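You operate a simulated robot arm through the tools that you are given. There is no shell and no other tool. Be economical: measure what you need, move in short steps, check, and stop when the job is done.

Carry out the task below with a simulated two-armed robot. There is one attempt and no reset: what you move stays moved.

## Task
Fetch the orange reflector from the top of the bench by the tall stack and set it on top of the carton there. Set down upright: reflector.

Only the result counts: the job must be done as asked and must still hold three seconds after the hand-in. Knocking over, shifting, dropping, spilling or breaking anything else fails it.

## Robot
Two 7-joint arms with two-finger parallel grippers on one trunk, on a base that drives. Base frame: it is fixed to the floor where the robot stands at the start and does not move with it; the origin is under the middle of the robot, x ahead of it, y to its left, z up. Readings come in mm, rad, newtons and seconds.
The left shoulder is at the start at [70, 163, 1145], the right one opposite. With the tool pointing down near the work surface each hand reaches from about 380 to 880 mm from the robot's upright axis, wherever it stands, measured 20 degrees to its own side. Payload 3.43 kg a hand.
Tool frame (each hand has its own): the origin (TCP) lies between the finger pads and is the grasp point; the fingertips stand 34 mm ahead of it; z points along the fingers, y is the line along which they close. Largest opening 128 mm; finger width 24, thickness 12; the body of the gripper, 48 by 130 mm, starts 96 mm behind the TCP.
Orientation is that of the tool frame in the base frame, as a unit quaternion [x, y, z, w]. With the fingers straight down and closing along the base's y, the tool's x points along the base's -x, its y along +y and its z along -z.

## Interface
- The arms move only by the tool move_arm. It takes "left_rows", "right_rows" or both (then of equal length, played together; a hand with none holds still); each is a list of rows, each an object of numbers (a shift or turn left out is 0, a gripper value left out holds the last): "grip": the closure, from 0 (fully open) to 1 (shut); "tx", "ty", "tz": the shift along the tool's x, y, z in units of 100 mm (1.0 is 100 mm); "rx", "ry", "rz": the turn, a rotation vector about the tool's x, y, z in units of 60 degrees (1.0 is 60 degrees). In form: [{"grip": .., "tx": .., "ty": .., "tz": .., "rx": .., "ry": .., "rz": ..}, ...]. A call has 1 to 12 rows; each row is the pose to reach, as a shift and turn from the pose commanded when the call began, along the tool's axes at that moment. A call with a number of a shift or a turn outside -1 to 1 is refused whole. A row lasts 0.2 s, in which the tool goes at most 50 mm and 0.15 rad; a call with a longer step from one row to the next is refused whole, and so is a gripper value outside its range. Where a pose cannot be reached the arm comes as near as it can. A force on the tool above 40 N (or 10 N above the force at the start of the call, whichever is more), or a blocked arm, ends the call early, and 0.2 s more pass. Each finger travels about 153 mm/s and halts on what it meets, pressing with about 40 N; the grip force reading is that of the motor and also rises with nothing between the fingers. The clock runs only during rows and for 0.2 s after the last one: add rows that repeat a pose to give the fingers time. The reply holds the time, the measured pose of the TCP, the force on the tool along the base axes, the opening and the grip force, in the units named above and with some noise, with the torque about the TCP (base axes, N m) and any sound that the robot's microphone picked up, and new pictures: "pictures" is both (left out), scene, wrist or none (wrist: the cameras of the hands that moved).
- Cameras (640 x 400 px; columns grow to the right, rows downward): "scene" is now at [132.4, -29.7, 1373.3]; the picture's right is [-0.33, -0.95, 0.00], its down [-0.55, 0.19, -0.81] and it looks along [0.77, -0.27, -0.58] (base axes); focal length 248 px, centre (320, 200). "left" rides on the left gripper at [76, 11, -160] in its tool frame; the picture's right is [-0.15, 0.99, 0.00], its down [-0.88, -0.13, -0.46] and it looks along [-0.45, -0.07, 0.89] (tool axes); focal length 234 px, centre (320, 200). "right" rides on the right gripper at [76, -11, -160] in its tool frame; the picture's right is [0.15, 0.99, 0.00], its down [-0.88, 0.13, -0.46] and it looks along [-0.45, 0.07, 0.89] (tool axes); focal length 234 px, centre (320, 200).
- move_column(by): slides the trunk up (or, below 0, down) by that many mm; the arms and the scene camera ride with it, the base frame stays. It gives what a move gives, with no picture.
- steer(legs): drives the robot by 1 to 6 legs, each [ahead, left, turn to the left] in mm, mm and rad, along the robot's own axes; the way and the turn of a leg run together, so that a leg with both is an arc; at most 1500 mm and 3.142 rad a leg. The arms and the cameras ride along, it lands a little off, and it stops where it bumps. It gives what a move gives, and a new picture of the scene camera.
- head_to(pan, tilt): turns the head with the scene camera to pan (to the left, within 1.501 rad either way) and tilt (down, from -0.506 to 1.204), counted from straight ahead of the robot. It gives what a move gives, and a new picture of the scene camera.
- locate(camera, pixels): for up to 12 pixels [column, row] of the newest picture of that camera ("zoom" is the newest enlarged one), the place [x, y, z] in the base frame of the surface seen there, good to about 2 mm. No time passes.
- zoom(camera, box): a new picture of the part [left, top, right, bottom] of that camera's present view, enlarged. No time passes.
- finish_job(): hands the job in; it is judged then, once.

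Go step by step. Measure first, check grasps and placings, and put right what went wrong. The budget is 80 turns and 260 pictures, counting those below and the enlarged ones. Unless the task says otherwise, let go and move clear before handing in, and close with one line.

The tools are called after "Emit:" as a command line: name --argument value ..., lists and objects as JSON in quotes. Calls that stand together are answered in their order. move_arm: Moves the arms, as the interface text tells. Its arguments: {"type":"object","properties":{"left_rows":{"type":"array"},"right_rows":{"type":"array"},"pictures":{"type":"string","enum":["both","scene","wrist","none"]}},"required":[]} The other tools are called the same way: move_column (by) slides the trunk up or down; steer (legs) drives the base; head_to (pan, tilt) turns the head that bears the scene camera; locate (camera, pixels) gives the place of the surface under pixels of a picture; zoom (camera, box) takes an enlarged picture of a part of a camera's view; finish_job () hands the job in.

At the start:

```text
time_s: 0.0
left_ee_pos: [583.9, -34.2, 1103.7]
left_ee_rot: [0.0, 1.0, 0.0, 0.0]
left_force: [0.3, -0.2, -0.1]
left_ft_torque: [-0.02, -0.03, -0.01]
left_finger_gap: 127.8
left_finger_force: 0.0
right_ee_pos: [415.1, -435.7, 1051.0]
right_ee_rot: [0.0, 1.0, -0.001, 0.0]
right_force: [-0.4, -0.2, 1.2]
right_ft_torque: [0.02, 0.03, 0.0]
right_finger_gap: 127.9
right_finger_force: 0.0
trunk travel left (down, up): [-625.0, 315.0]
robot x, y, heading: [0.3, 1.3, -0.005]
head pan, tilt: [-0.332, 0.62]
```

scene: 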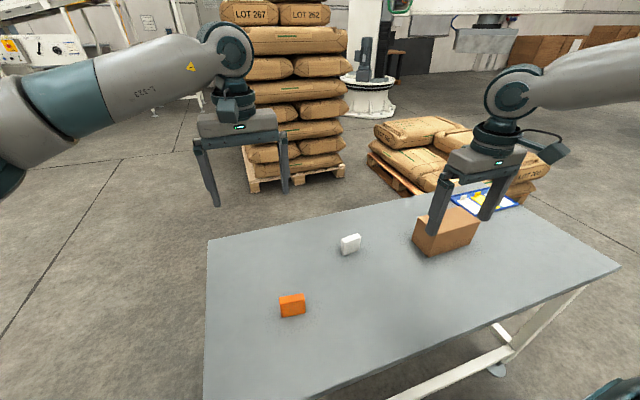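
right: 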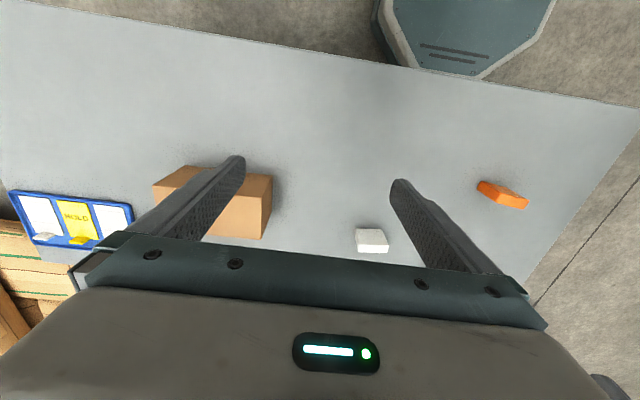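
left: 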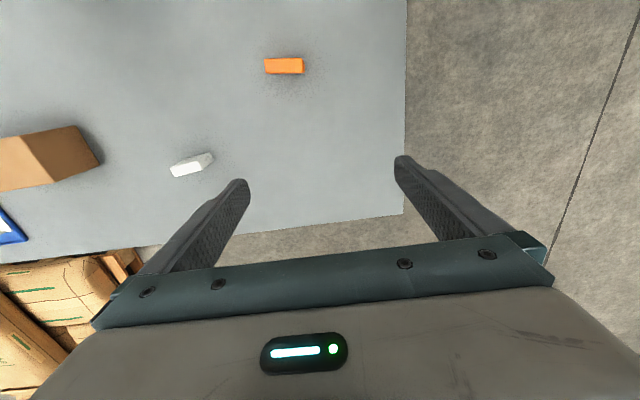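

The scene shows an orange block near (292,306), a white block near (350,244) and a carton near (445,232) on the bench. I'll zoom in and measure them.

Emit:
zoom --camera "scene" --box '[240, 200, 400, 340]'

Emit:
zoom --camera "scene" --box '[390, 170, 540, 270]'

Emit:
locate --camera "scene" --pixels '[[281, 299], [303, 295], [283, 316], [305, 312], [292, 298], [293, 309], [450, 222], [478, 226], [425, 240], [430, 252], [300, 350], [350, 244]]'

Emit:
locate --camera "right" --pixels '[[188, 170], [160, 185], [245, 185], [265, 180], [232, 225], [484, 184], [521, 198], [500, 192], [502, 204], [372, 235], [255, 215], [120, 215]]'

```text
2.86 times, centred on (320, 270) of scene
```

zoom: 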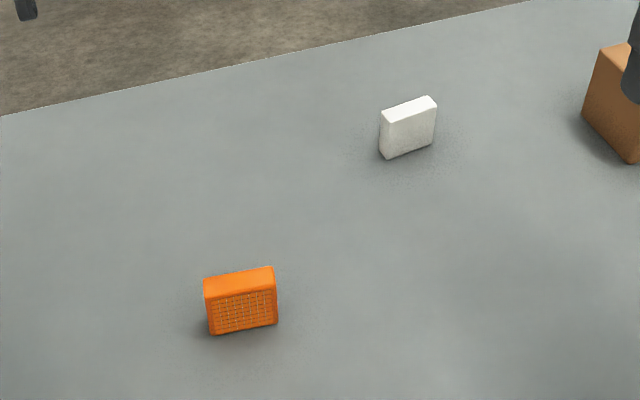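

```text
4.00 times, centred on (465, 220) of scene
```

zoom: 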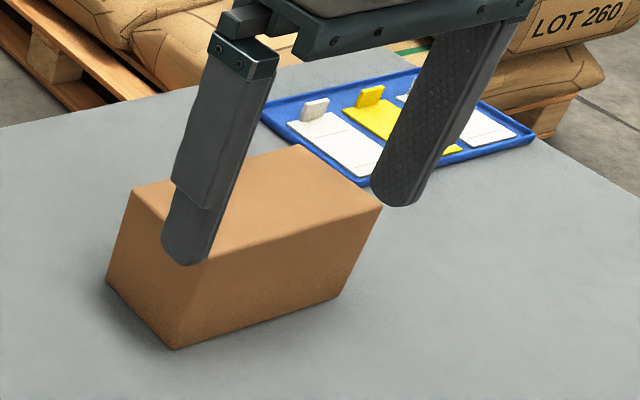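

```text
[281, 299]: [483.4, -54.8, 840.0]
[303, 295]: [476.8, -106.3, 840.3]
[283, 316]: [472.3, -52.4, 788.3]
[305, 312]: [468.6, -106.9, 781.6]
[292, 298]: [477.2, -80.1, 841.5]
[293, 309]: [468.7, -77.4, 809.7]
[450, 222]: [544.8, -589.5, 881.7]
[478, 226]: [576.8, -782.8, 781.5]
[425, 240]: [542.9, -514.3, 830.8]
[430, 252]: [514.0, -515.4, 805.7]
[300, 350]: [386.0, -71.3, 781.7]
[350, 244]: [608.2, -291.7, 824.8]
```

```text
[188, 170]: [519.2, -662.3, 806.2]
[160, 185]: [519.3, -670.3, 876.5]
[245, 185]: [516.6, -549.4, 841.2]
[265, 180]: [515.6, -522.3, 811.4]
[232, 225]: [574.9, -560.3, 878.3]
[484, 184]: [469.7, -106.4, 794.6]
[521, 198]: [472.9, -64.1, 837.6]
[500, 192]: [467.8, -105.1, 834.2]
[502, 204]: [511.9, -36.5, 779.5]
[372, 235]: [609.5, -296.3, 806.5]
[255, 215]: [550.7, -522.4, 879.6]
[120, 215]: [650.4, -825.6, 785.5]
```

The orange reflector (scene 281–305, 295–316) stands on edge: centre about (478,-80), top z 841, about 53 mm wide along y. The carton top is at z ≈ 880. I'll move both hands to the left together, which clears the left arm and brings the right one toward the reflector.

Emit:
move_arm --left_rows '[{"ty": 0.33}, {"ty": 0.67}, {"ty": 1.0}]' --right_rows '[{"ty": 0.33, "grip": 0}, {"ty": 0.67}, {"ty": 1.0}]' --pictures "none"

```text
time_s: 0.8
left_ee_pos: [583.8, 67.5, 1101.6]
left_ee_rot: [0.0, 1.0, -0.001, 0.0]
left_force: [-0.1, 0.9, 0.2]
left_ft_torque: [-0.07, -0.03, 0.0]
left_finger_gap: 128.2
left_finger_force: 0.0
right_ee_pos: [413.6, -333.7, 1051.6]
right_ee_rot: [0.001, 1.0, -0.001, 0.0]
right_force: [0.7, -0.1, -0.4]
right_ft_torque: [-0.04, -0.02, -0.01]
right_finger_gap: 128.2
right_finger_force: 0.0
trunk travel left (down, up): [-625.0, 315.0]
robot x, y, heading: [-1.3, 2.7, 0.002]
head pan, tilt: [-0.332, 0.62]
```

Both hands moved as commanded with no contact. I'll continue.

Emit:
move_arm --left_rows '[{"ty": 0.33}, {"ty": 0.67}, {"ty": 1.0}]' --right_rows '[{"ty": 0.33}, {"ty": 0.67}, {"ty": 1.0}]' --pictures "none"

Emit:
move_arm --left_rows '[{"ty": 0.33}, {"ty": 0.67}, {"ty": 1.0}]' --right_rows '[{"ty": 0.33, "tx": -0.2}, {"ty": 0.67, "tx": -0.4}, {"ty": 1.0, "tx": -0.6}]' --pictures "both"

```text
time_s: 1.6
left_ee_pos: [584.3, 167.1, 1101.3]
left_ee_rot: [0.001, 1.0, -0.001, 0.0]
left_force: [-0.5, -0.1, -0.8]
left_ft_torque: [-0.02, -0.01, 0.0]
left_finger_gap: 128.1
left_finger_force: 0.1
right_ee_pos: [413.6, -233.1, 1050.8]
right_ee_rot: [0.001, 1.0, 0.0, 0.0]
right_force: [0.1, 0.0, -0.4]
right_ft_torque: [-0.01, -0.01, 0.03]
right_finger_gap: 128.0
right_finger_force: 0.0
trunk travel left (down, up): [-625.0, 315.0]
robot x, y, heading: [0.4, -1.7, 0.002]
head pan, tilt: [-0.332, 0.62]
```

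```text
time_s: 2.4
left_ee_pos: [585.1, 264.8, 1101.1]
left_ee_rot: [0.001, 1.0, 0.0, -0.001]
left_force: [-0.9, 0.4, 0.1]
left_ft_torque: [-0.02, 0.06, -0.02]
left_finger_gap: 127.9
left_finger_force: 0.0
right_ee_pos: [476.2, -134.5, 1050.9]
right_ee_rot: [0.001, 1.0, -0.001, -0.001]
right_force: [-0.3, 0.1, -0.4]
right_ft_torque: [0.04, 0.02, -0.01]
right_finger_gap: 128.1
right_finger_force: 0.1
trunk travel left (down, up): [-625.0, 315.0]
robot x, y, heading: [-0.8, 0.3, -0.002]
head pan, tilt: [-0.332, 0.62]
```

scene: 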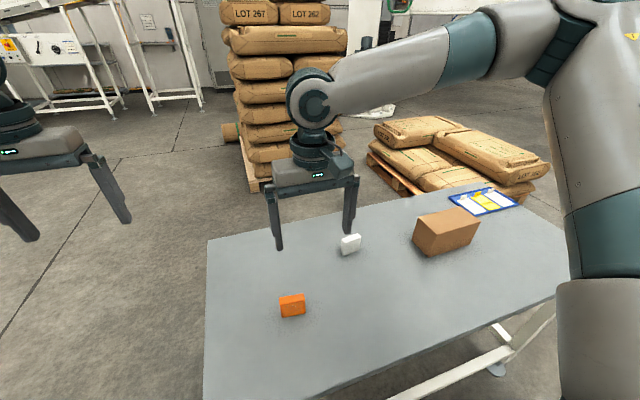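
right: 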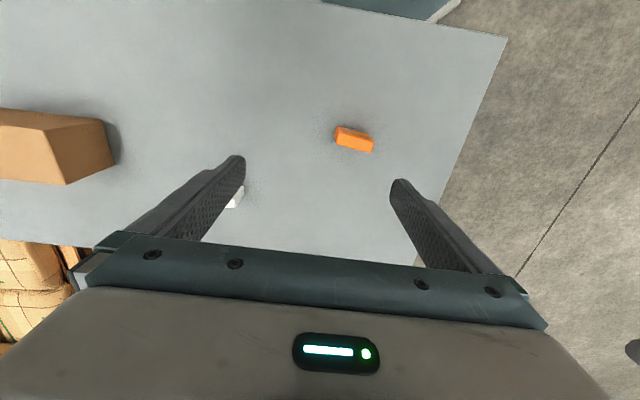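
left: 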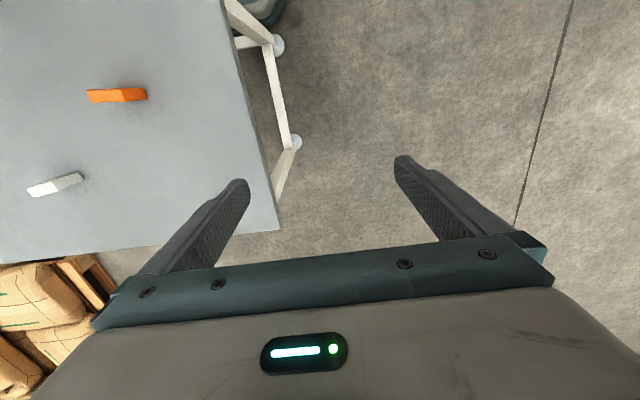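

The carton is now unobstructed in the scene view (413–480, 207–256). I'll zoom in on it and on the reflector to measure the corners.

Emit:
zoom --camera "scene" --box '[400, 190, 496, 266]'

Emit:
zoom --camera "right" --box '[314, 110, 394, 170]'

Emit:
locate --camera "scene" --pixels '[[420, 217], [459, 209], [478, 224], [432, 233], [448, 221], [440, 220], [460, 221], [283, 299], [302, 295], [283, 297], [303, 299]]'

```text
5.26 times, centred on (448, 228) of scene
```

zoom: 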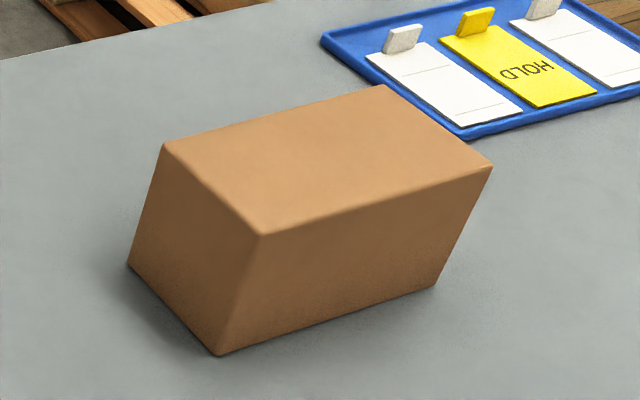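

```text
6.67 times, centred on (354, 140) of right
```

zoom: 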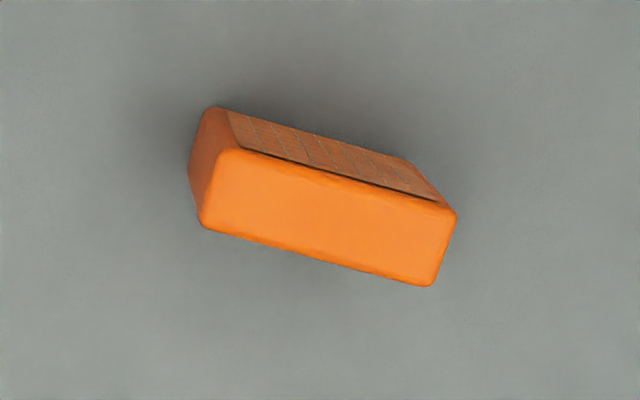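

```text
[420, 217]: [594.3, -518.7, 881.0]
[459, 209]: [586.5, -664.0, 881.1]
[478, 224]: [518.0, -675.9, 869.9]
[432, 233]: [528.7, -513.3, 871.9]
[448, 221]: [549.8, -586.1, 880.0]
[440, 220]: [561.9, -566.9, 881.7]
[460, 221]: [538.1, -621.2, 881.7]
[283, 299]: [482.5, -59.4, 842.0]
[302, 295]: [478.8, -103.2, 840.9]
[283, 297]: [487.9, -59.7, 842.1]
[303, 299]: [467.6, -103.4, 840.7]
```

The zoom on the right camera shows the reflector's top face clearly. I'll measure its corners there.

Emit:
locate --camera "zoom" --pixels '[[232, 160], [445, 216], [208, 215], [425, 276], [330, 215], [245, 240], [280, 165], [290, 170], [272, 240]]'

```text
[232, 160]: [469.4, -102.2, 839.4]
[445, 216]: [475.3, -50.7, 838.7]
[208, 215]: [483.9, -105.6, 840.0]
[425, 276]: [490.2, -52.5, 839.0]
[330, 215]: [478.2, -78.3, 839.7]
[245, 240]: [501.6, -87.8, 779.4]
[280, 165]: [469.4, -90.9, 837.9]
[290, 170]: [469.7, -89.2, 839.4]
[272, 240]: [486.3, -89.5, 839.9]
```

The reflector is centred at (480,-78), about 55 × 18 × 60 mm, yawed about -6.6°. I'll align above it with a 0.115 rad turn and lower partway.

Emit:
move_arm --right_rows '[{"ty": 0.28, "tx": -0.02, "rz": 0.05, "tz": 0.2}, {"ty": 0.56, "tx": -0.04, "rz": 0.11, "tz": 0.5}, {"ty": 0.56, "tx": -0.04, "rz": 0.11, "tz": 0.9}, {"ty": 0.56, "tx": -0.04, "rz": 0.11, "tz": 0.9}]' --pictures "wrist"

```text
time_s: 3.4
left_ee_pos: [583.9, 264.0, 1101.5]
left_ee_rot: [0.0, 1.0, 0.0, 0.0]
left_force: [1.1, 0.2, 1.0]
left_ft_torque: [0.01, -0.02, -0.05]
left_finger_gap: 128.1
left_finger_force: 0.0
right_ee_pos: [470.4, -122.4, 972.9]
right_ee_rot: [0.058, 0.998, 0.002, 0.0]
right_force: [-0.7, -0.3, 0.6]
right_ft_torque: [0.02, -0.03, 0.0]
right_finger_gap: 127.7
right_finger_force: 0.1
right hand out of reach, approached as far as the arm can: row 1, 2, 3, 4
trunk travel left (down, up): [-625.0, 315.0]
robot x, y, heading: [1.0, -0.4, -0.001]
head pan, tilt: [-0.332, 0.62]
```

right: 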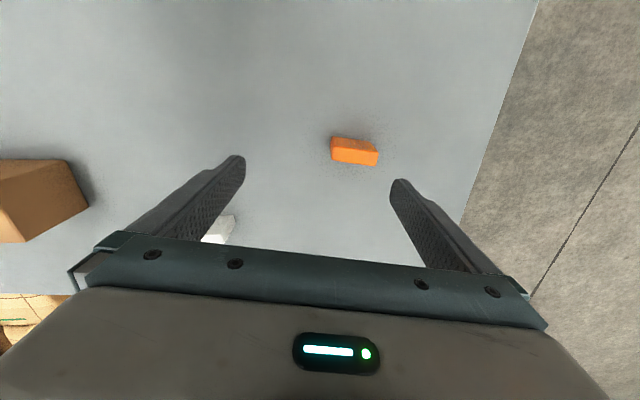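

The right hand ran out of reach at y ≈ -122. I'll drive the base 200 mm to the left, along the bench and over open floor, to bring the reflector into the right hand's zone.

Emit:
steer --legs '[[0, 200, 0]]'

```text
time_s: 5.0
left_ee_pos: [583.9, 463.4, 1101.8]
left_ee_rot: [0.0, 1.0, 0.0, 0.0]
left_force: [0.6, -0.6, -0.2]
left_ft_torque: [-0.03, 0.01, -0.01]
left_finger_gap: 127.9
left_finger_force: 0.1
right_ee_pos: [470.1, 76.2, 972.6]
right_ee_rot: [0.058, 0.998, 0.001, 0.0]
right_force: [-0.2, -0.1, -0.7]
right_ft_torque: [-0.03, -0.01, 0.0]
right_finger_gap: 128.1
right_finger_force: 0.0
trunk travel left (down, up): [-625.0, 315.0]
robot x, y, heading: [0.4, 202.1, 0.003]
head pan, tilt: [-0.332, 0.62]
```

scene: 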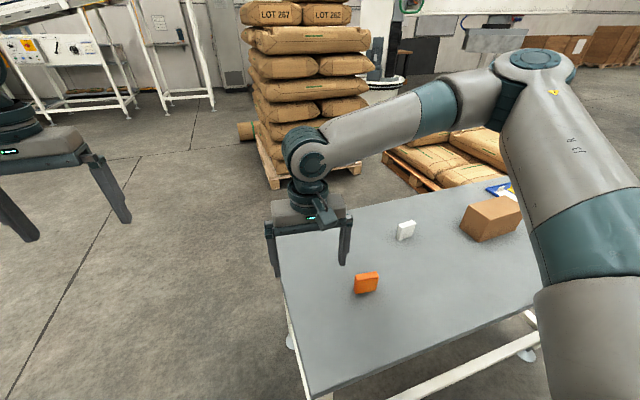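

The drive landed well and the arms are clear. I'll move the hand back over the reflector in part steps.

Emit:
move_arm --right_rows '[{"ty": -0.33, "tx": -0.09}, {"ty": -0.67, "tx": -0.18}, {"ty": -1.0, "tx": -0.27}, {"ty": -1.0, "tx": -0.27}]' --pictures "none"

```text
time_s: 6.0
left_ee_pos: [583.6, 465.0, 1103.2]
left_ee_rot: [0.0, 1.0, 0.0, 0.0]
left_force: [0.3, -0.3, 0.2]
left_ft_torque: [-0.01, -0.02, -0.03]
left_finger_gap: 127.9
left_finger_force: 0.1
right_ee_pos: [485.7, -27.1, 972.9]
right_ee_rot: [0.057, 0.998, 0.001, 0.001]
right_force: [-0.5, 0.5, 0.0]
right_ft_torque: [0.02, 0.05, 0.01]
right_finger_gap: 127.9
right_finger_force: 0.0
trunk travel left (down, up): [-625.0, 315.0]
robot x, y, heading: [-0.3, 201.2, 0.0]
head pan, tilt: [-0.332, 0.62]
```

The hand is at (486,-27). I need about 51 mm more along tool -y, then I'll lower to z ≈ 903, still above the reflector, and look.

Emit:
move_arm --right_rows '[{"ty": -0.3, "tz": 0.1}, {"ty": -0.51, "tz": 0.4}, {"ty": -0.51, "tz": 0.7}, {"ty": -0.51, "tz": 0.7}]' --pictures "both"

```text
time_s: 7.0
left_ee_pos: [583.0, 463.2, 1103.2]
left_ee_rot: [0.0, 1.0, -0.001, 0.001]
left_force: [0.1, -0.1, 0.5]
left_ft_torque: [-0.01, -0.02, -0.01]
left_finger_gap: 128.0
left_finger_force: 0.1
right_ee_pos: [479.8, -77.2, 902.1]
right_ee_rot: [0.057, 0.998, 0.002, 0.001]
right_force: [0.6, 0.2, -0.3]
right_ft_torque: [-0.01, -0.02, 0.0]
right_finger_gap: 128.0
right_finger_force: 0.0
trunk travel left (down, up): [-625.0, 315.0]
robot x, y, heading: [3.1, 200.5, 0.0]
head pan, tilt: [-0.332, 0.62]
```

scene: 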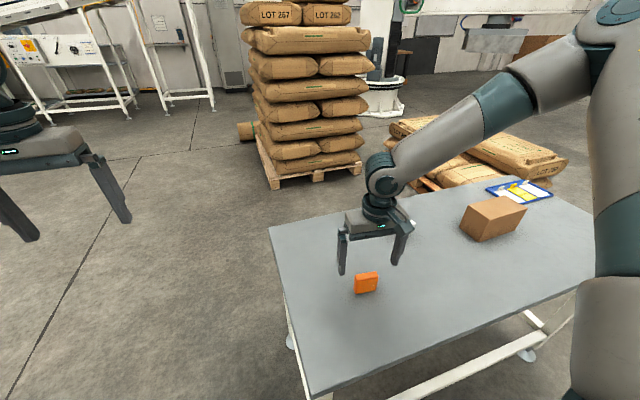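
right: 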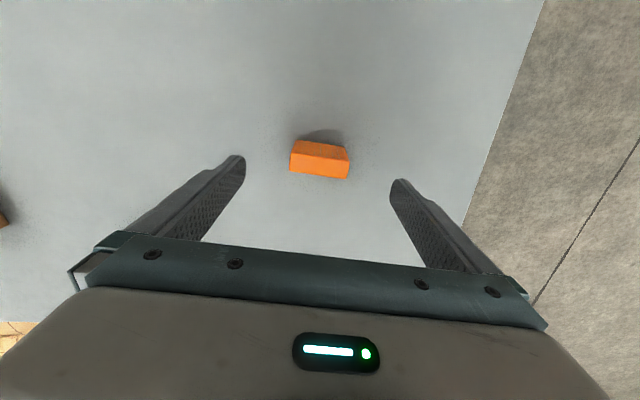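

The reflector is midway between the fingers at (320,160). I'll check its corners before lowering.

Emit:
locate --camera "right" --pixels '[[294, 155], [347, 160], [293, 170], [345, 175], [320, 165]]'

```text
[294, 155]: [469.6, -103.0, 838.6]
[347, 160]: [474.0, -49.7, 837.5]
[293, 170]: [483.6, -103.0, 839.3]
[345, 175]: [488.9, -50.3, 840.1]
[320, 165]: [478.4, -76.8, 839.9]
```

The corners confirm the alignment: centre about (479,-77), yaw about -6°. I'll lower 75 mm and close.

Emit:
move_arm --right_rows '[{"tz": 0.25}, {"tz": 0.5}, {"tz": 0.75}, {"tz": 0.75}]' --pictures "wrist"

Emit:
move_arm --right_rows '[{"grip": 0.3}, {"grip": 0.5}, {"grip": 0.65}, {"grip": 0.65}, {"grip": 0.65}]' --pictures "both"

```text
time_s: 8.0
left_ee_pos: [584.1, 464.7, 1102.3]
left_ee_rot: [0.0, 1.0, 0.0, 0.0]
left_force: [-0.2, 0.2, -0.8]
left_ft_torque: [-0.03, 0.01, 0.03]
left_finger_gap: 128.1
left_finger_force: 0.1
right_ee_pos: [480.1, -74.3, 828.5]
right_ee_rot: [0.058, 0.998, 0.001, 0.001]
right_force: [-0.4, 0.2, 1.1]
right_ft_torque: [-0.01, -0.01, -0.01]
right_finger_gap: 127.9
right_finger_force: 0.1
trunk travel left (down, up): [-625.0, 315.0]
robot x, y, heading: [-0.8, 196.6, 0.006]
head pan, tilt: [-0.332, 0.62]
```

right: 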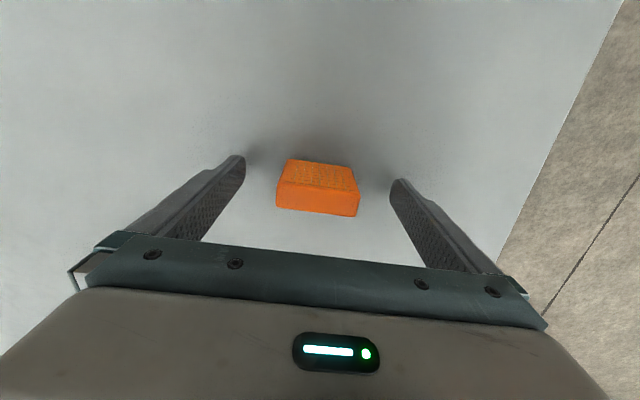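

```text
time_s: 9.2
left_ee_pos: [583.5, 465.3, 1102.5]
left_ee_rot: [0.0, 1.0, 0.0, 0.0]
left_force: [0.2, 0.7, 0.2]
left_ft_torque: [0.0, -0.01, -0.02]
left_finger_gap: 127.8
left_finger_force: 0.1
right_ee_pos: [479.5, -75.2, 827.1]
right_ee_rot: [0.058, 0.998, 0.001, 0.0]
right_force: [-0.2, -0.2, -0.3]
right_ft_torque: [-0.01, 0.01, 0.01]
right_finger_gap: 59.0
right_finger_force: 39.5
trunk travel left (down, up): [-625.0, 315.0]
robot x, y, heading: [-1.6, 197.6, -0.002]
head pan, tilt: [-0.332, 0.62]
```

scene: 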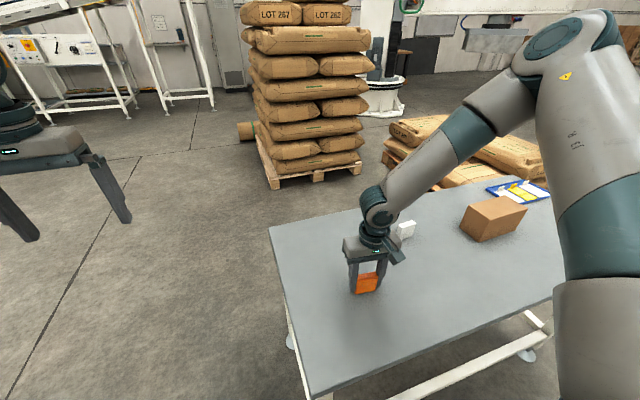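
right: 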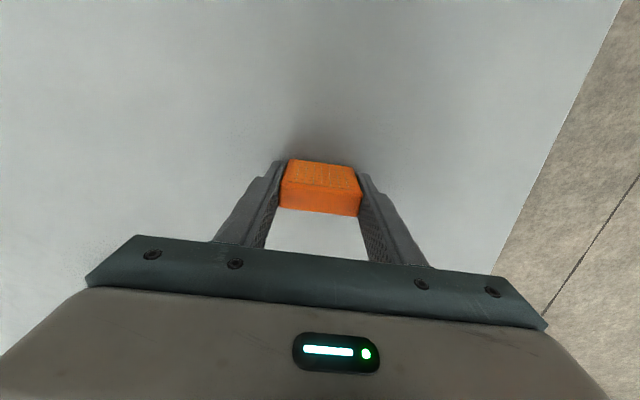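

It is gripped with a 59 mm gap at 39.5 N. I'll close to full command for a steady hold and lift in two steps.

Emit:
move_arm --right_rows '[{"grip": 0.7}, {"tz": -0.2}, {"tz": -0.5}, {"tz": -0.8}, {"tz": -1.0}]' --pictures "none"

Emit:
move_arm --right_rows '[{"tz": -0.35}, {"tz": -0.7}, {"tz": -0.9}]' --pictures "both"

```text
time_s: 10.4
left_ee_pos: [583.5, 464.5, 1103.0]
left_ee_rot: [-0.001, 1.0, -0.001, 0.002]
left_force: [0.1, 0.5, -0.5]
left_ft_torque: [0.0, 0.03, -0.01]
left_finger_gap: 128.0
left_finger_force: 0.0
right_ee_pos: [480.4, -76.1, 927.6]
right_ee_rot: [0.058, 0.998, 0.001, 0.0]
right_force: [-0.3, 0.0, -0.7]
right_ft_torque: [0.02, 0.01, -0.01]
right_finger_gap: 59.3
right_finger_force: 39.7
trunk travel left (down, up): [-625.0, 315.0]
robot x, y, heading: [0.5, 196.9, 0.004]
head pan, tilt: [-0.332, 0.62]
```

```text
time_s: 11.2
left_ee_pos: [582.8, 464.9, 1102.7]
left_ee_rot: [-0.001, 1.0, 0.0, -0.001]
left_force: [-0.1, 0.2, 0.5]
left_ft_torque: [-0.04, 0.01, 0.0]
left_finger_gap: 128.2
left_finger_force: 0.0
right_ee_pos: [480.2, -76.1, 1017.4]
right_ee_rot: [0.057, 0.998, 0.0, 0.0]
right_force: [0.9, 0.2, -0.2]
right_ft_torque: [0.01, 0.01, 0.0]
right_finger_gap: 59.0
right_finger_force: 39.7
trunk travel left (down, up): [-625.0, 315.0]
robot x, y, heading: [4.7, 199.1, 0.005]
head pan, tilt: [-0.332, 0.62]
```

scene: 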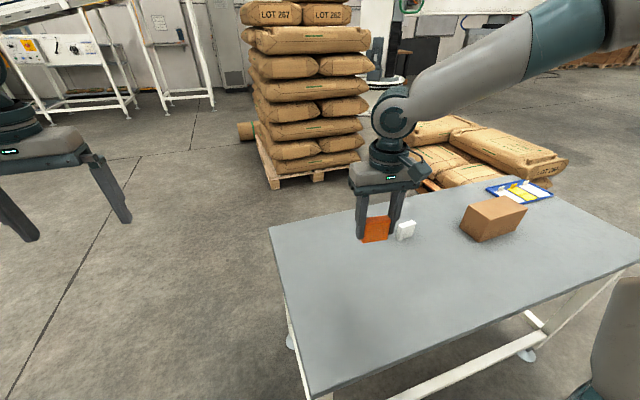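
right: 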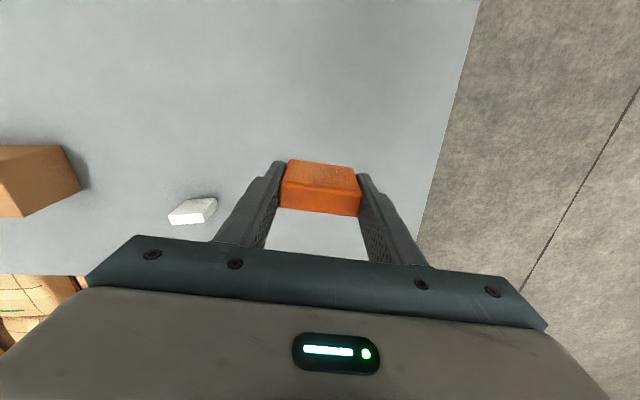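

The reflector is held clear, with its bottom at z ≈ 970. The carton centre is about (556,-594), so I'll drive right 470 mm to bring it into reach.

Emit:
steer --legs '[[0, -470, 0]]'

```text
time_s: 14.0
left_ee_pos: [583.9, -3.0, 1102.3]
left_ee_rot: [0.002, 1.0, 0.0, 0.0]
left_force: [-0.1, -0.5, -0.5]
left_ft_torque: [0.02, 0.0, 0.04]
left_finger_gap: 127.9
left_finger_force: 0.1
right_ee_pos: [479.9, -544.6, 1015.6]
right_ee_rot: [0.058, 0.998, 0.001, 0.0]
right_force: [0.3, -0.7, -0.5]
right_ft_torque: [-0.04, 0.03, 0.02]
right_finger_gap: 59.1
right_finger_force: 40.0
trunk travel left (down, up): [-625.0, 315.0]
robot x, y, heading: [-0.4, -261.9, -0.003]
head pan, tilt: [-0.332, 0.62]
```

scene: 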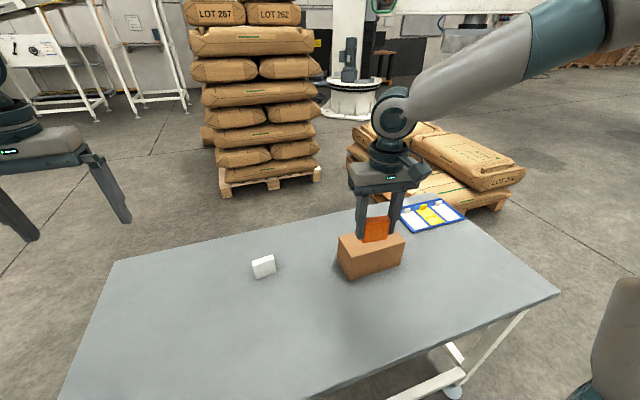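

I'll measure the carton's visible corners again from this position.

Emit:
zoom --camera "scene" --box '[324, 210, 420, 286]'

Emit:
locate --camera "zoom" --pixels '[[110, 182], [190, 270], [510, 190], [450, 175], [200, 210], [200, 300]]'

```text
5.26 times, centred on (372, 248) of scene
```

zoom: 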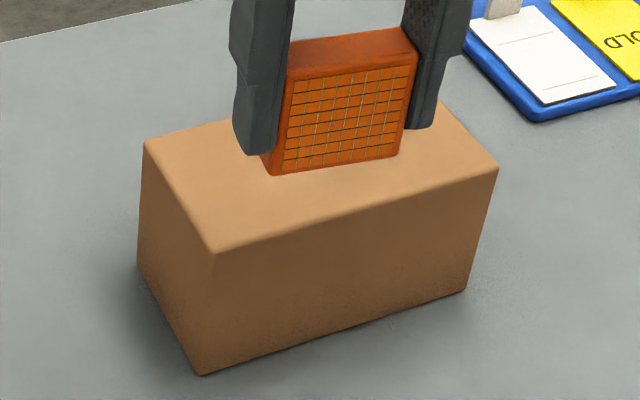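

```text
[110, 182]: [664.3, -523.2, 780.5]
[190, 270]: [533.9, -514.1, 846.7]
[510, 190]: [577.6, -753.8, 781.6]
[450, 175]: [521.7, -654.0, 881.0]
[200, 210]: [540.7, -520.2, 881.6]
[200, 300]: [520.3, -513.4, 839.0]
```

Emit:
locate --camera "zoom" --pixels '[[148, 150], [215, 248], [492, 168], [440, 108], [350, 205], [270, 225]]'

```text
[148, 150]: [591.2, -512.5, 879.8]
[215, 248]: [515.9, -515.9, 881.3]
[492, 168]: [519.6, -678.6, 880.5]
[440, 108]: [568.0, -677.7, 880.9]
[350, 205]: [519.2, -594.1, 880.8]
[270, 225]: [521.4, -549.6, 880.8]
```

The carton top spans x 517–598 and y -513 to -680, centred at (556,-596), z 881. I'll move the hand above the centre at the present height.

Emit:
move_arm --right_rows '[{"tx": -0.27, "ty": -0.14}, {"tx": -0.54, "ty": -0.28}, {"tx": -0.81, "ty": -0.42}, {"tx": -0.81, "ty": -0.42}, {"tx": -0.81, "ty": -0.42, "tz": 0.3}, {"tx": -0.81, "ty": -0.42, "tz": 0.6}, {"tx": -0.81, "ty": -0.42, "tz": 0.6}]' --pictures "both"

```text
time_s: 15.6
left_ee_pos: [584.1, -1.9, 1101.9]
left_ee_rot: [0.0, 1.0, 0.0, 0.001]
left_force: [0.1, 0.4, 0.3]
left_ft_torque: [-0.03, -0.03, -0.03]
left_finger_gap: 128.1
left_finger_force: 0.1
right_ee_pos: [556.5, -594.6, 955.6]
right_ee_rot: [0.059, 0.998, 0.0, 0.001]
right_force: [-0.9, -0.2, 0.9]
right_ft_torque: [0.0, -0.01, 0.02]
right_finger_gap: 58.9
right_finger_force: 40.6
trunk travel left (down, up): [-625.0, 315.0]
robot x, y, heading: [0.7, -268.6, -0.004]
head pan, tilt: [-0.332, 0.62]
```

scene: 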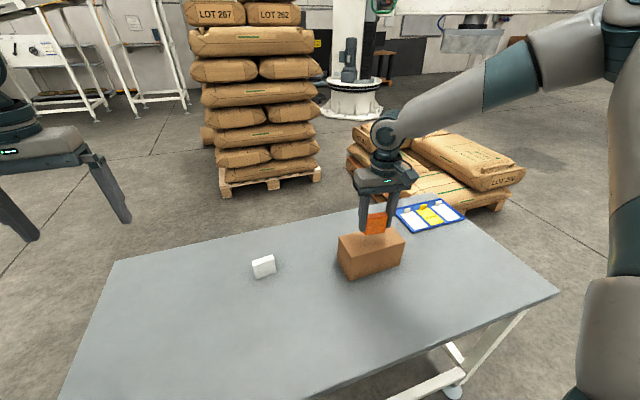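
right: 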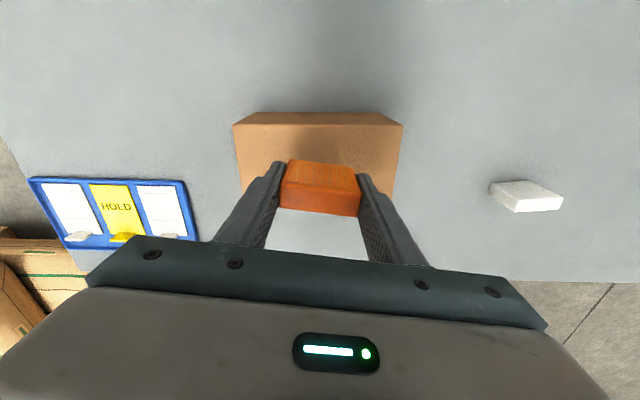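

The hand is centred over the carton at (556,-595), with the reflector bottom about 28 mm above the top. I'll lower 25 mm and check the gap.

Emit:
move_arm --right_rows '[{"tz": 0.12}, {"tz": 0.2}, {"tz": 0.25}, {"tz": 0.25}]' --pictures "none"

Emit:
zoom --camera "scene" --box '[324, 200, 420, 276]'

```text
time_s: 16.6
left_ee_pos: [583.8, -2.1, 1103.0]
left_ee_rot: [0.001, 1.0, 0.0, -0.001]
left_force: [-0.4, -0.8, 0.1]
left_ft_torque: [0.01, -0.01, -0.01]
left_finger_gap: 128.1
left_finger_force: 0.1
right_ee_pos: [555.0, -595.8, 929.6]
right_ee_rot: [0.059, 0.998, 0.001, 0.0]
right_force: [0.1, -0.6, 0.1]
right_ft_torque: [0.02, 0.0, 0.04]
right_finger_gap: 59.1
right_finger_force: 40.3
trunk travel left (down, up): [-625.0, 315.0]
robot x, y, heading: [-0.5, -267.1, -0.005]
head pan, tilt: [-0.332, 0.62]
```

```text
5.26 times, centred on (372, 238) of scene
```

zoom: 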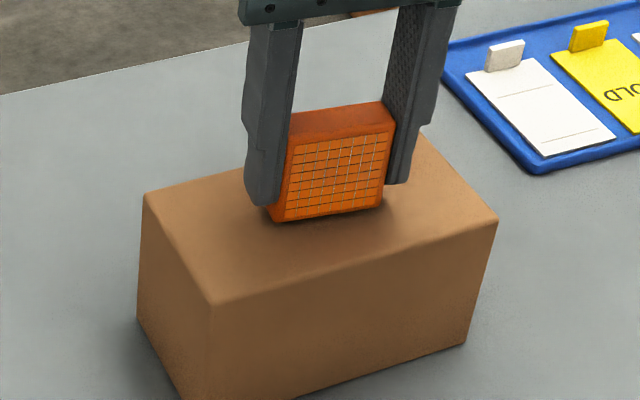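

No contact force yet, and the bottom edge is just above the carton. I'll lower about 1.5 mm.

Emit:
move_arm --right_rows '[{"tz": 0.008}, {"tz": 0.015}, {"tz": 0.015}]' --pictures "none"

```text
time_s: 17.4
left_ee_pos: [584.6, -3.3, 1103.2]
left_ee_rot: [0.001, 1.0, 0.001, 0.0]
left_force: [-0.7, 0.0, 0.0]
left_ft_torque: [0.02, -0.03, -0.05]
left_finger_gap: 127.9
left_finger_force: 0.1
right_ee_pos: [554.9, -593.8, 929.8]
right_ee_rot: [0.058, 0.998, 0.001, 0.0]
right_force: [-0.1, 0.0, 0.0]
right_ft_torque: [0.02, 0.02, 0.0]
right_finger_gap: 59.0
right_finger_force: 39.9
trunk travel left (down, up): [-625.0, 315.0]
robot x, y, heading: [0.7, -265.5, -0.006]
head pan, tilt: [-0.332, 0.62]
```

There is still no contact force. I'll go down in another 1.5 mm step.

Emit:
move_arm --right_rows '[{"tz": 0.008}, {"tz": 0.015}, {"tz": 0.015}]' --pictures "none"

Emit:
zoom --camera "scene" --box '[350, 215, 400, 255]'

```text
time_s: 18.2
left_ee_pos: [583.8, -3.5, 1102.7]
left_ee_rot: [0.0, 1.0, 0.001, -0.001]
left_force: [-0.2, 0.4, -0.2]
left_ft_torque: [-0.01, 0.0, -0.01]
left_finger_gap: 127.9
left_finger_force: 0.1
right_ee_pos: [556.2, -595.7, 928.1]
right_ee_rot: [0.058, 0.998, 0.001, 0.0]
right_force: [-0.6, 0.2, -0.9]
right_ft_torque: [0.03, -0.01, -0.01]
right_finger_gap: 59.3
right_finger_force: 40.4
trunk travel left (down, up): [-625.0, 315.0]
robot x, y, heading: [-1.3, -266.3, -0.001]
head pan, tilt: [-0.332, 0.62]
```

```text
10.00 times, centred on (375, 235) of scene
```

zoom: 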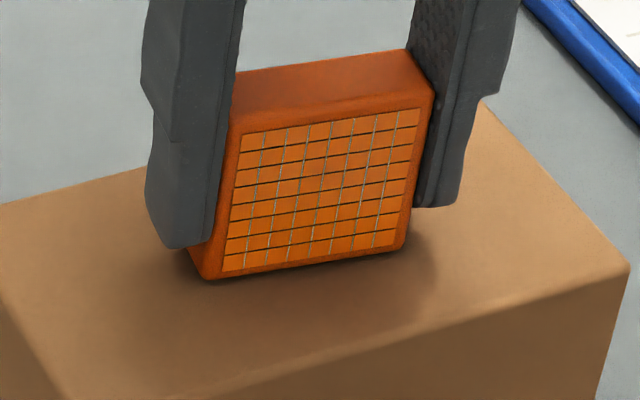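

The bottom edge near (300,265) in the zoom is almost on the carton, with no force reading yet. I'll take another 1 mm step.

Emit:
move_arm --right_rows '[{"tz": 0.01}, {"tz": 0.01}]' --pictures "none"

```text
time_s: 18.8
left_ee_pos: [583.6, -3.5, 1102.9]
left_ee_rot: [0.0, 1.0, 0.0, 0.0]
left_force: [0.5, 0.0, -0.1]
left_ft_torque: [-0.02, -0.01, 0.0]
left_finger_gap: 128.2
left_finger_force: 0.0
right_ee_pos: [556.5, -594.0, 927.1]
right_ee_rot: [0.059, 0.998, 0.001, 0.001]
right_force: [0.3, 0.2, -0.2]
right_ft_torque: [0.0, 0.02, -0.01]
right_finger_gap: 59.3
right_finger_force: 40.7
trunk travel left (down, up): [-625.0, 315.0]
robot x, y, heading: [3.3, -263.0, -0.002]
head pan, tilt: [-0.332, 0.62]
```

Still no contact, so another 1 mm.

Emit:
move_arm --right_rows '[{"tz": 0.01}, {"tz": 0.01}]' --pictures "none"

```text
time_s: 19.4
left_ee_pos: [583.1, -2.5, 1102.3]
left_ee_rot: [0.001, 1.0, 0.001, 0.0]
left_force: [0.3, 0.5, -0.5]
left_ft_torque: [0.03, 0.04, -0.01]
left_finger_gap: 128.1
left_finger_force: 0.1
right_ee_pos: [555.5, -595.0, 926.9]
right_ee_rot: [0.059, 0.998, 0.001, 0.001]
right_force: [0.8, -1.0, 3.7]
right_ft_torque: [-0.18, -0.03, 0.04]
right_finger_gap: 59.2
right_finger_force: 40.2
trunk travel left (down, up): [-625.0, 315.0]
robot x, y, heading: [1.4, -268.0, -0.003]
head pan, tilt: [-0.332, 0.62]
```

There is an upward force of 3.7 N, so the reflector touches the carton. I'll open the fingers gently and stay put for a check.

Emit:
move_arm --right_rows '[{"grip": 0.52}, {"grip": 0.48}, {"grip": 0.42}, {"grip": 0.35}, {"grip": 0.25}, {"grip": 0.25}]' --pictures "both"

```text
time_s: 20.8
left_ee_pos: [583.9, -2.4, 1101.9]
left_ee_rot: [0.001, 1.0, 0.0, 0.0]
left_force: [-0.1, 0.6, -0.8]
left_ft_torque: [0.0, 0.01, 0.0]
left_finger_gap: 128.0
left_finger_force: 0.1
right_ee_pos: [556.1, -595.9, 926.2]
right_ee_rot: [0.058, 0.998, 0.001, 0.0]
right_force: [-0.2, -0.2, 0.4]
right_ft_torque: [0.0, 0.03, 0.02]
right_finger_gap: 96.0
right_finger_force: 0.1
trunk travel left (down, up): [-625.0, 315.0]
robot x, y, heading: [-0.5, -264.4, -0.003]
head pan, tilt: [-0.332, 0.62]
```

scene: 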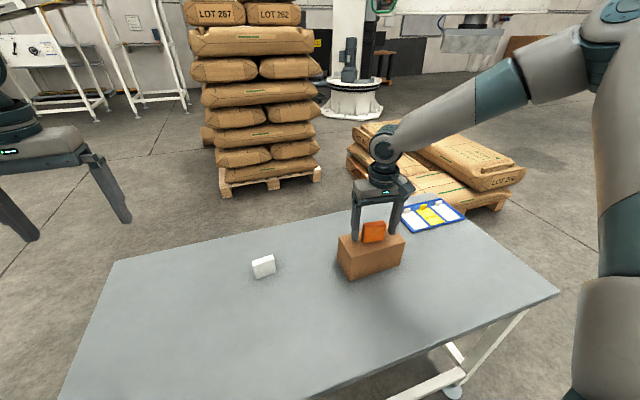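
right: 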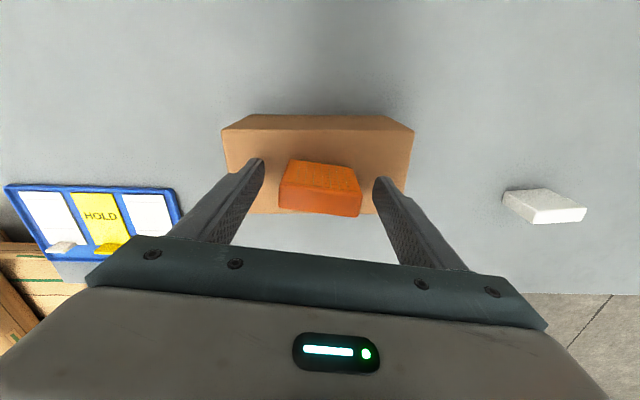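

The reflector stands on the carton, released, with a 96 mm gap. I'll lift straight up 100 mm.

Emit:
move_arm --right_rows '[{"tz": -0.15}, {"tz": -0.4}, {"tz": -0.7}, {"tz": -1.0}, {"tz": -1.0}]' --pictures "both"

Emit:
zoom --camera "scene" --box '[324, 200, 420, 280]'

```text
time_s: 22.0
left_ee_pos: [584.0, -3.0, 1102.5]
left_ee_rot: [0.0, 1.0, 0.0, 0.0]
left_force: [0.1, 0.4, 0.3]
left_ft_torque: [0.0, -0.02, 0.01]
left_finger_gap: 127.8
left_finger_force: 0.0
right_ee_pos: [555.3, -595.2, 1026.2]
right_ee_rot: [0.058, 0.998, 0.002, 0.0]
right_force: [-0.1, -0.2, 0.2]
right_ft_torque: [-0.02, 0.04, 0.0]
right_finger_gap: 96.0
right_finger_force: 0.1
trunk travel left (down, up): [-625.0, 315.0]
robot x, y, heading: [0.1, -263.8, -0.003]
head pan, tilt: [-0.332, 0.62]
```

scene: 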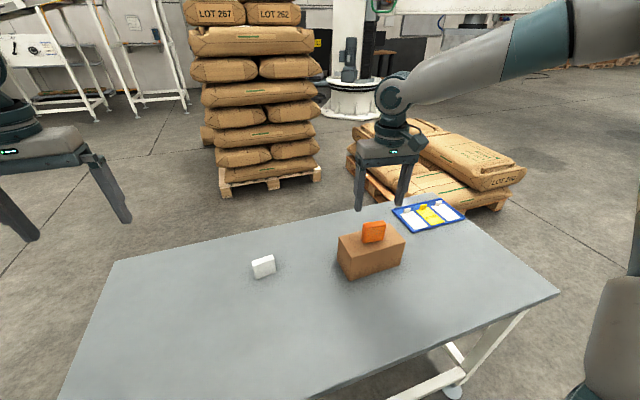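
right: 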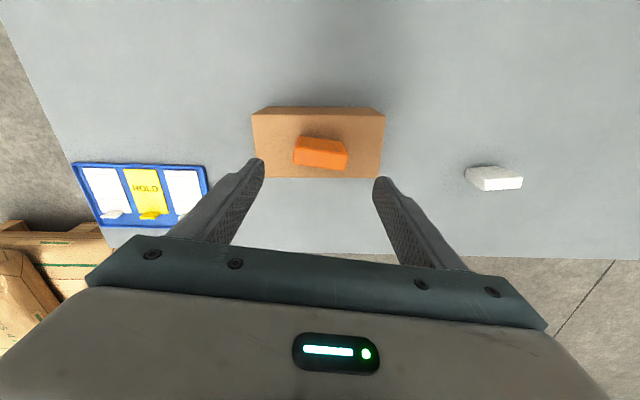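

```text
5.00 times, centred on (372, 240) of scene
```

zoom: 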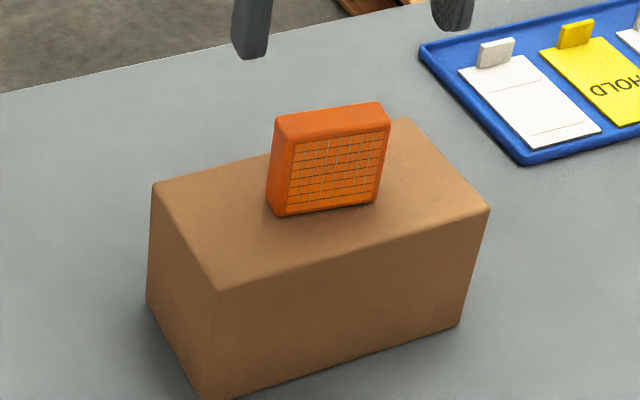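

The reflector stands upright at the centre of the carton (373,232), the hand is clear and nothing else has moved. I'm handing in.

Emit:
finish_job

```text
The job is handed in.
```

The orange reflector is standing upright in the middle of the carton's top, the right hand has let go and moved clear, and the job is handed in.
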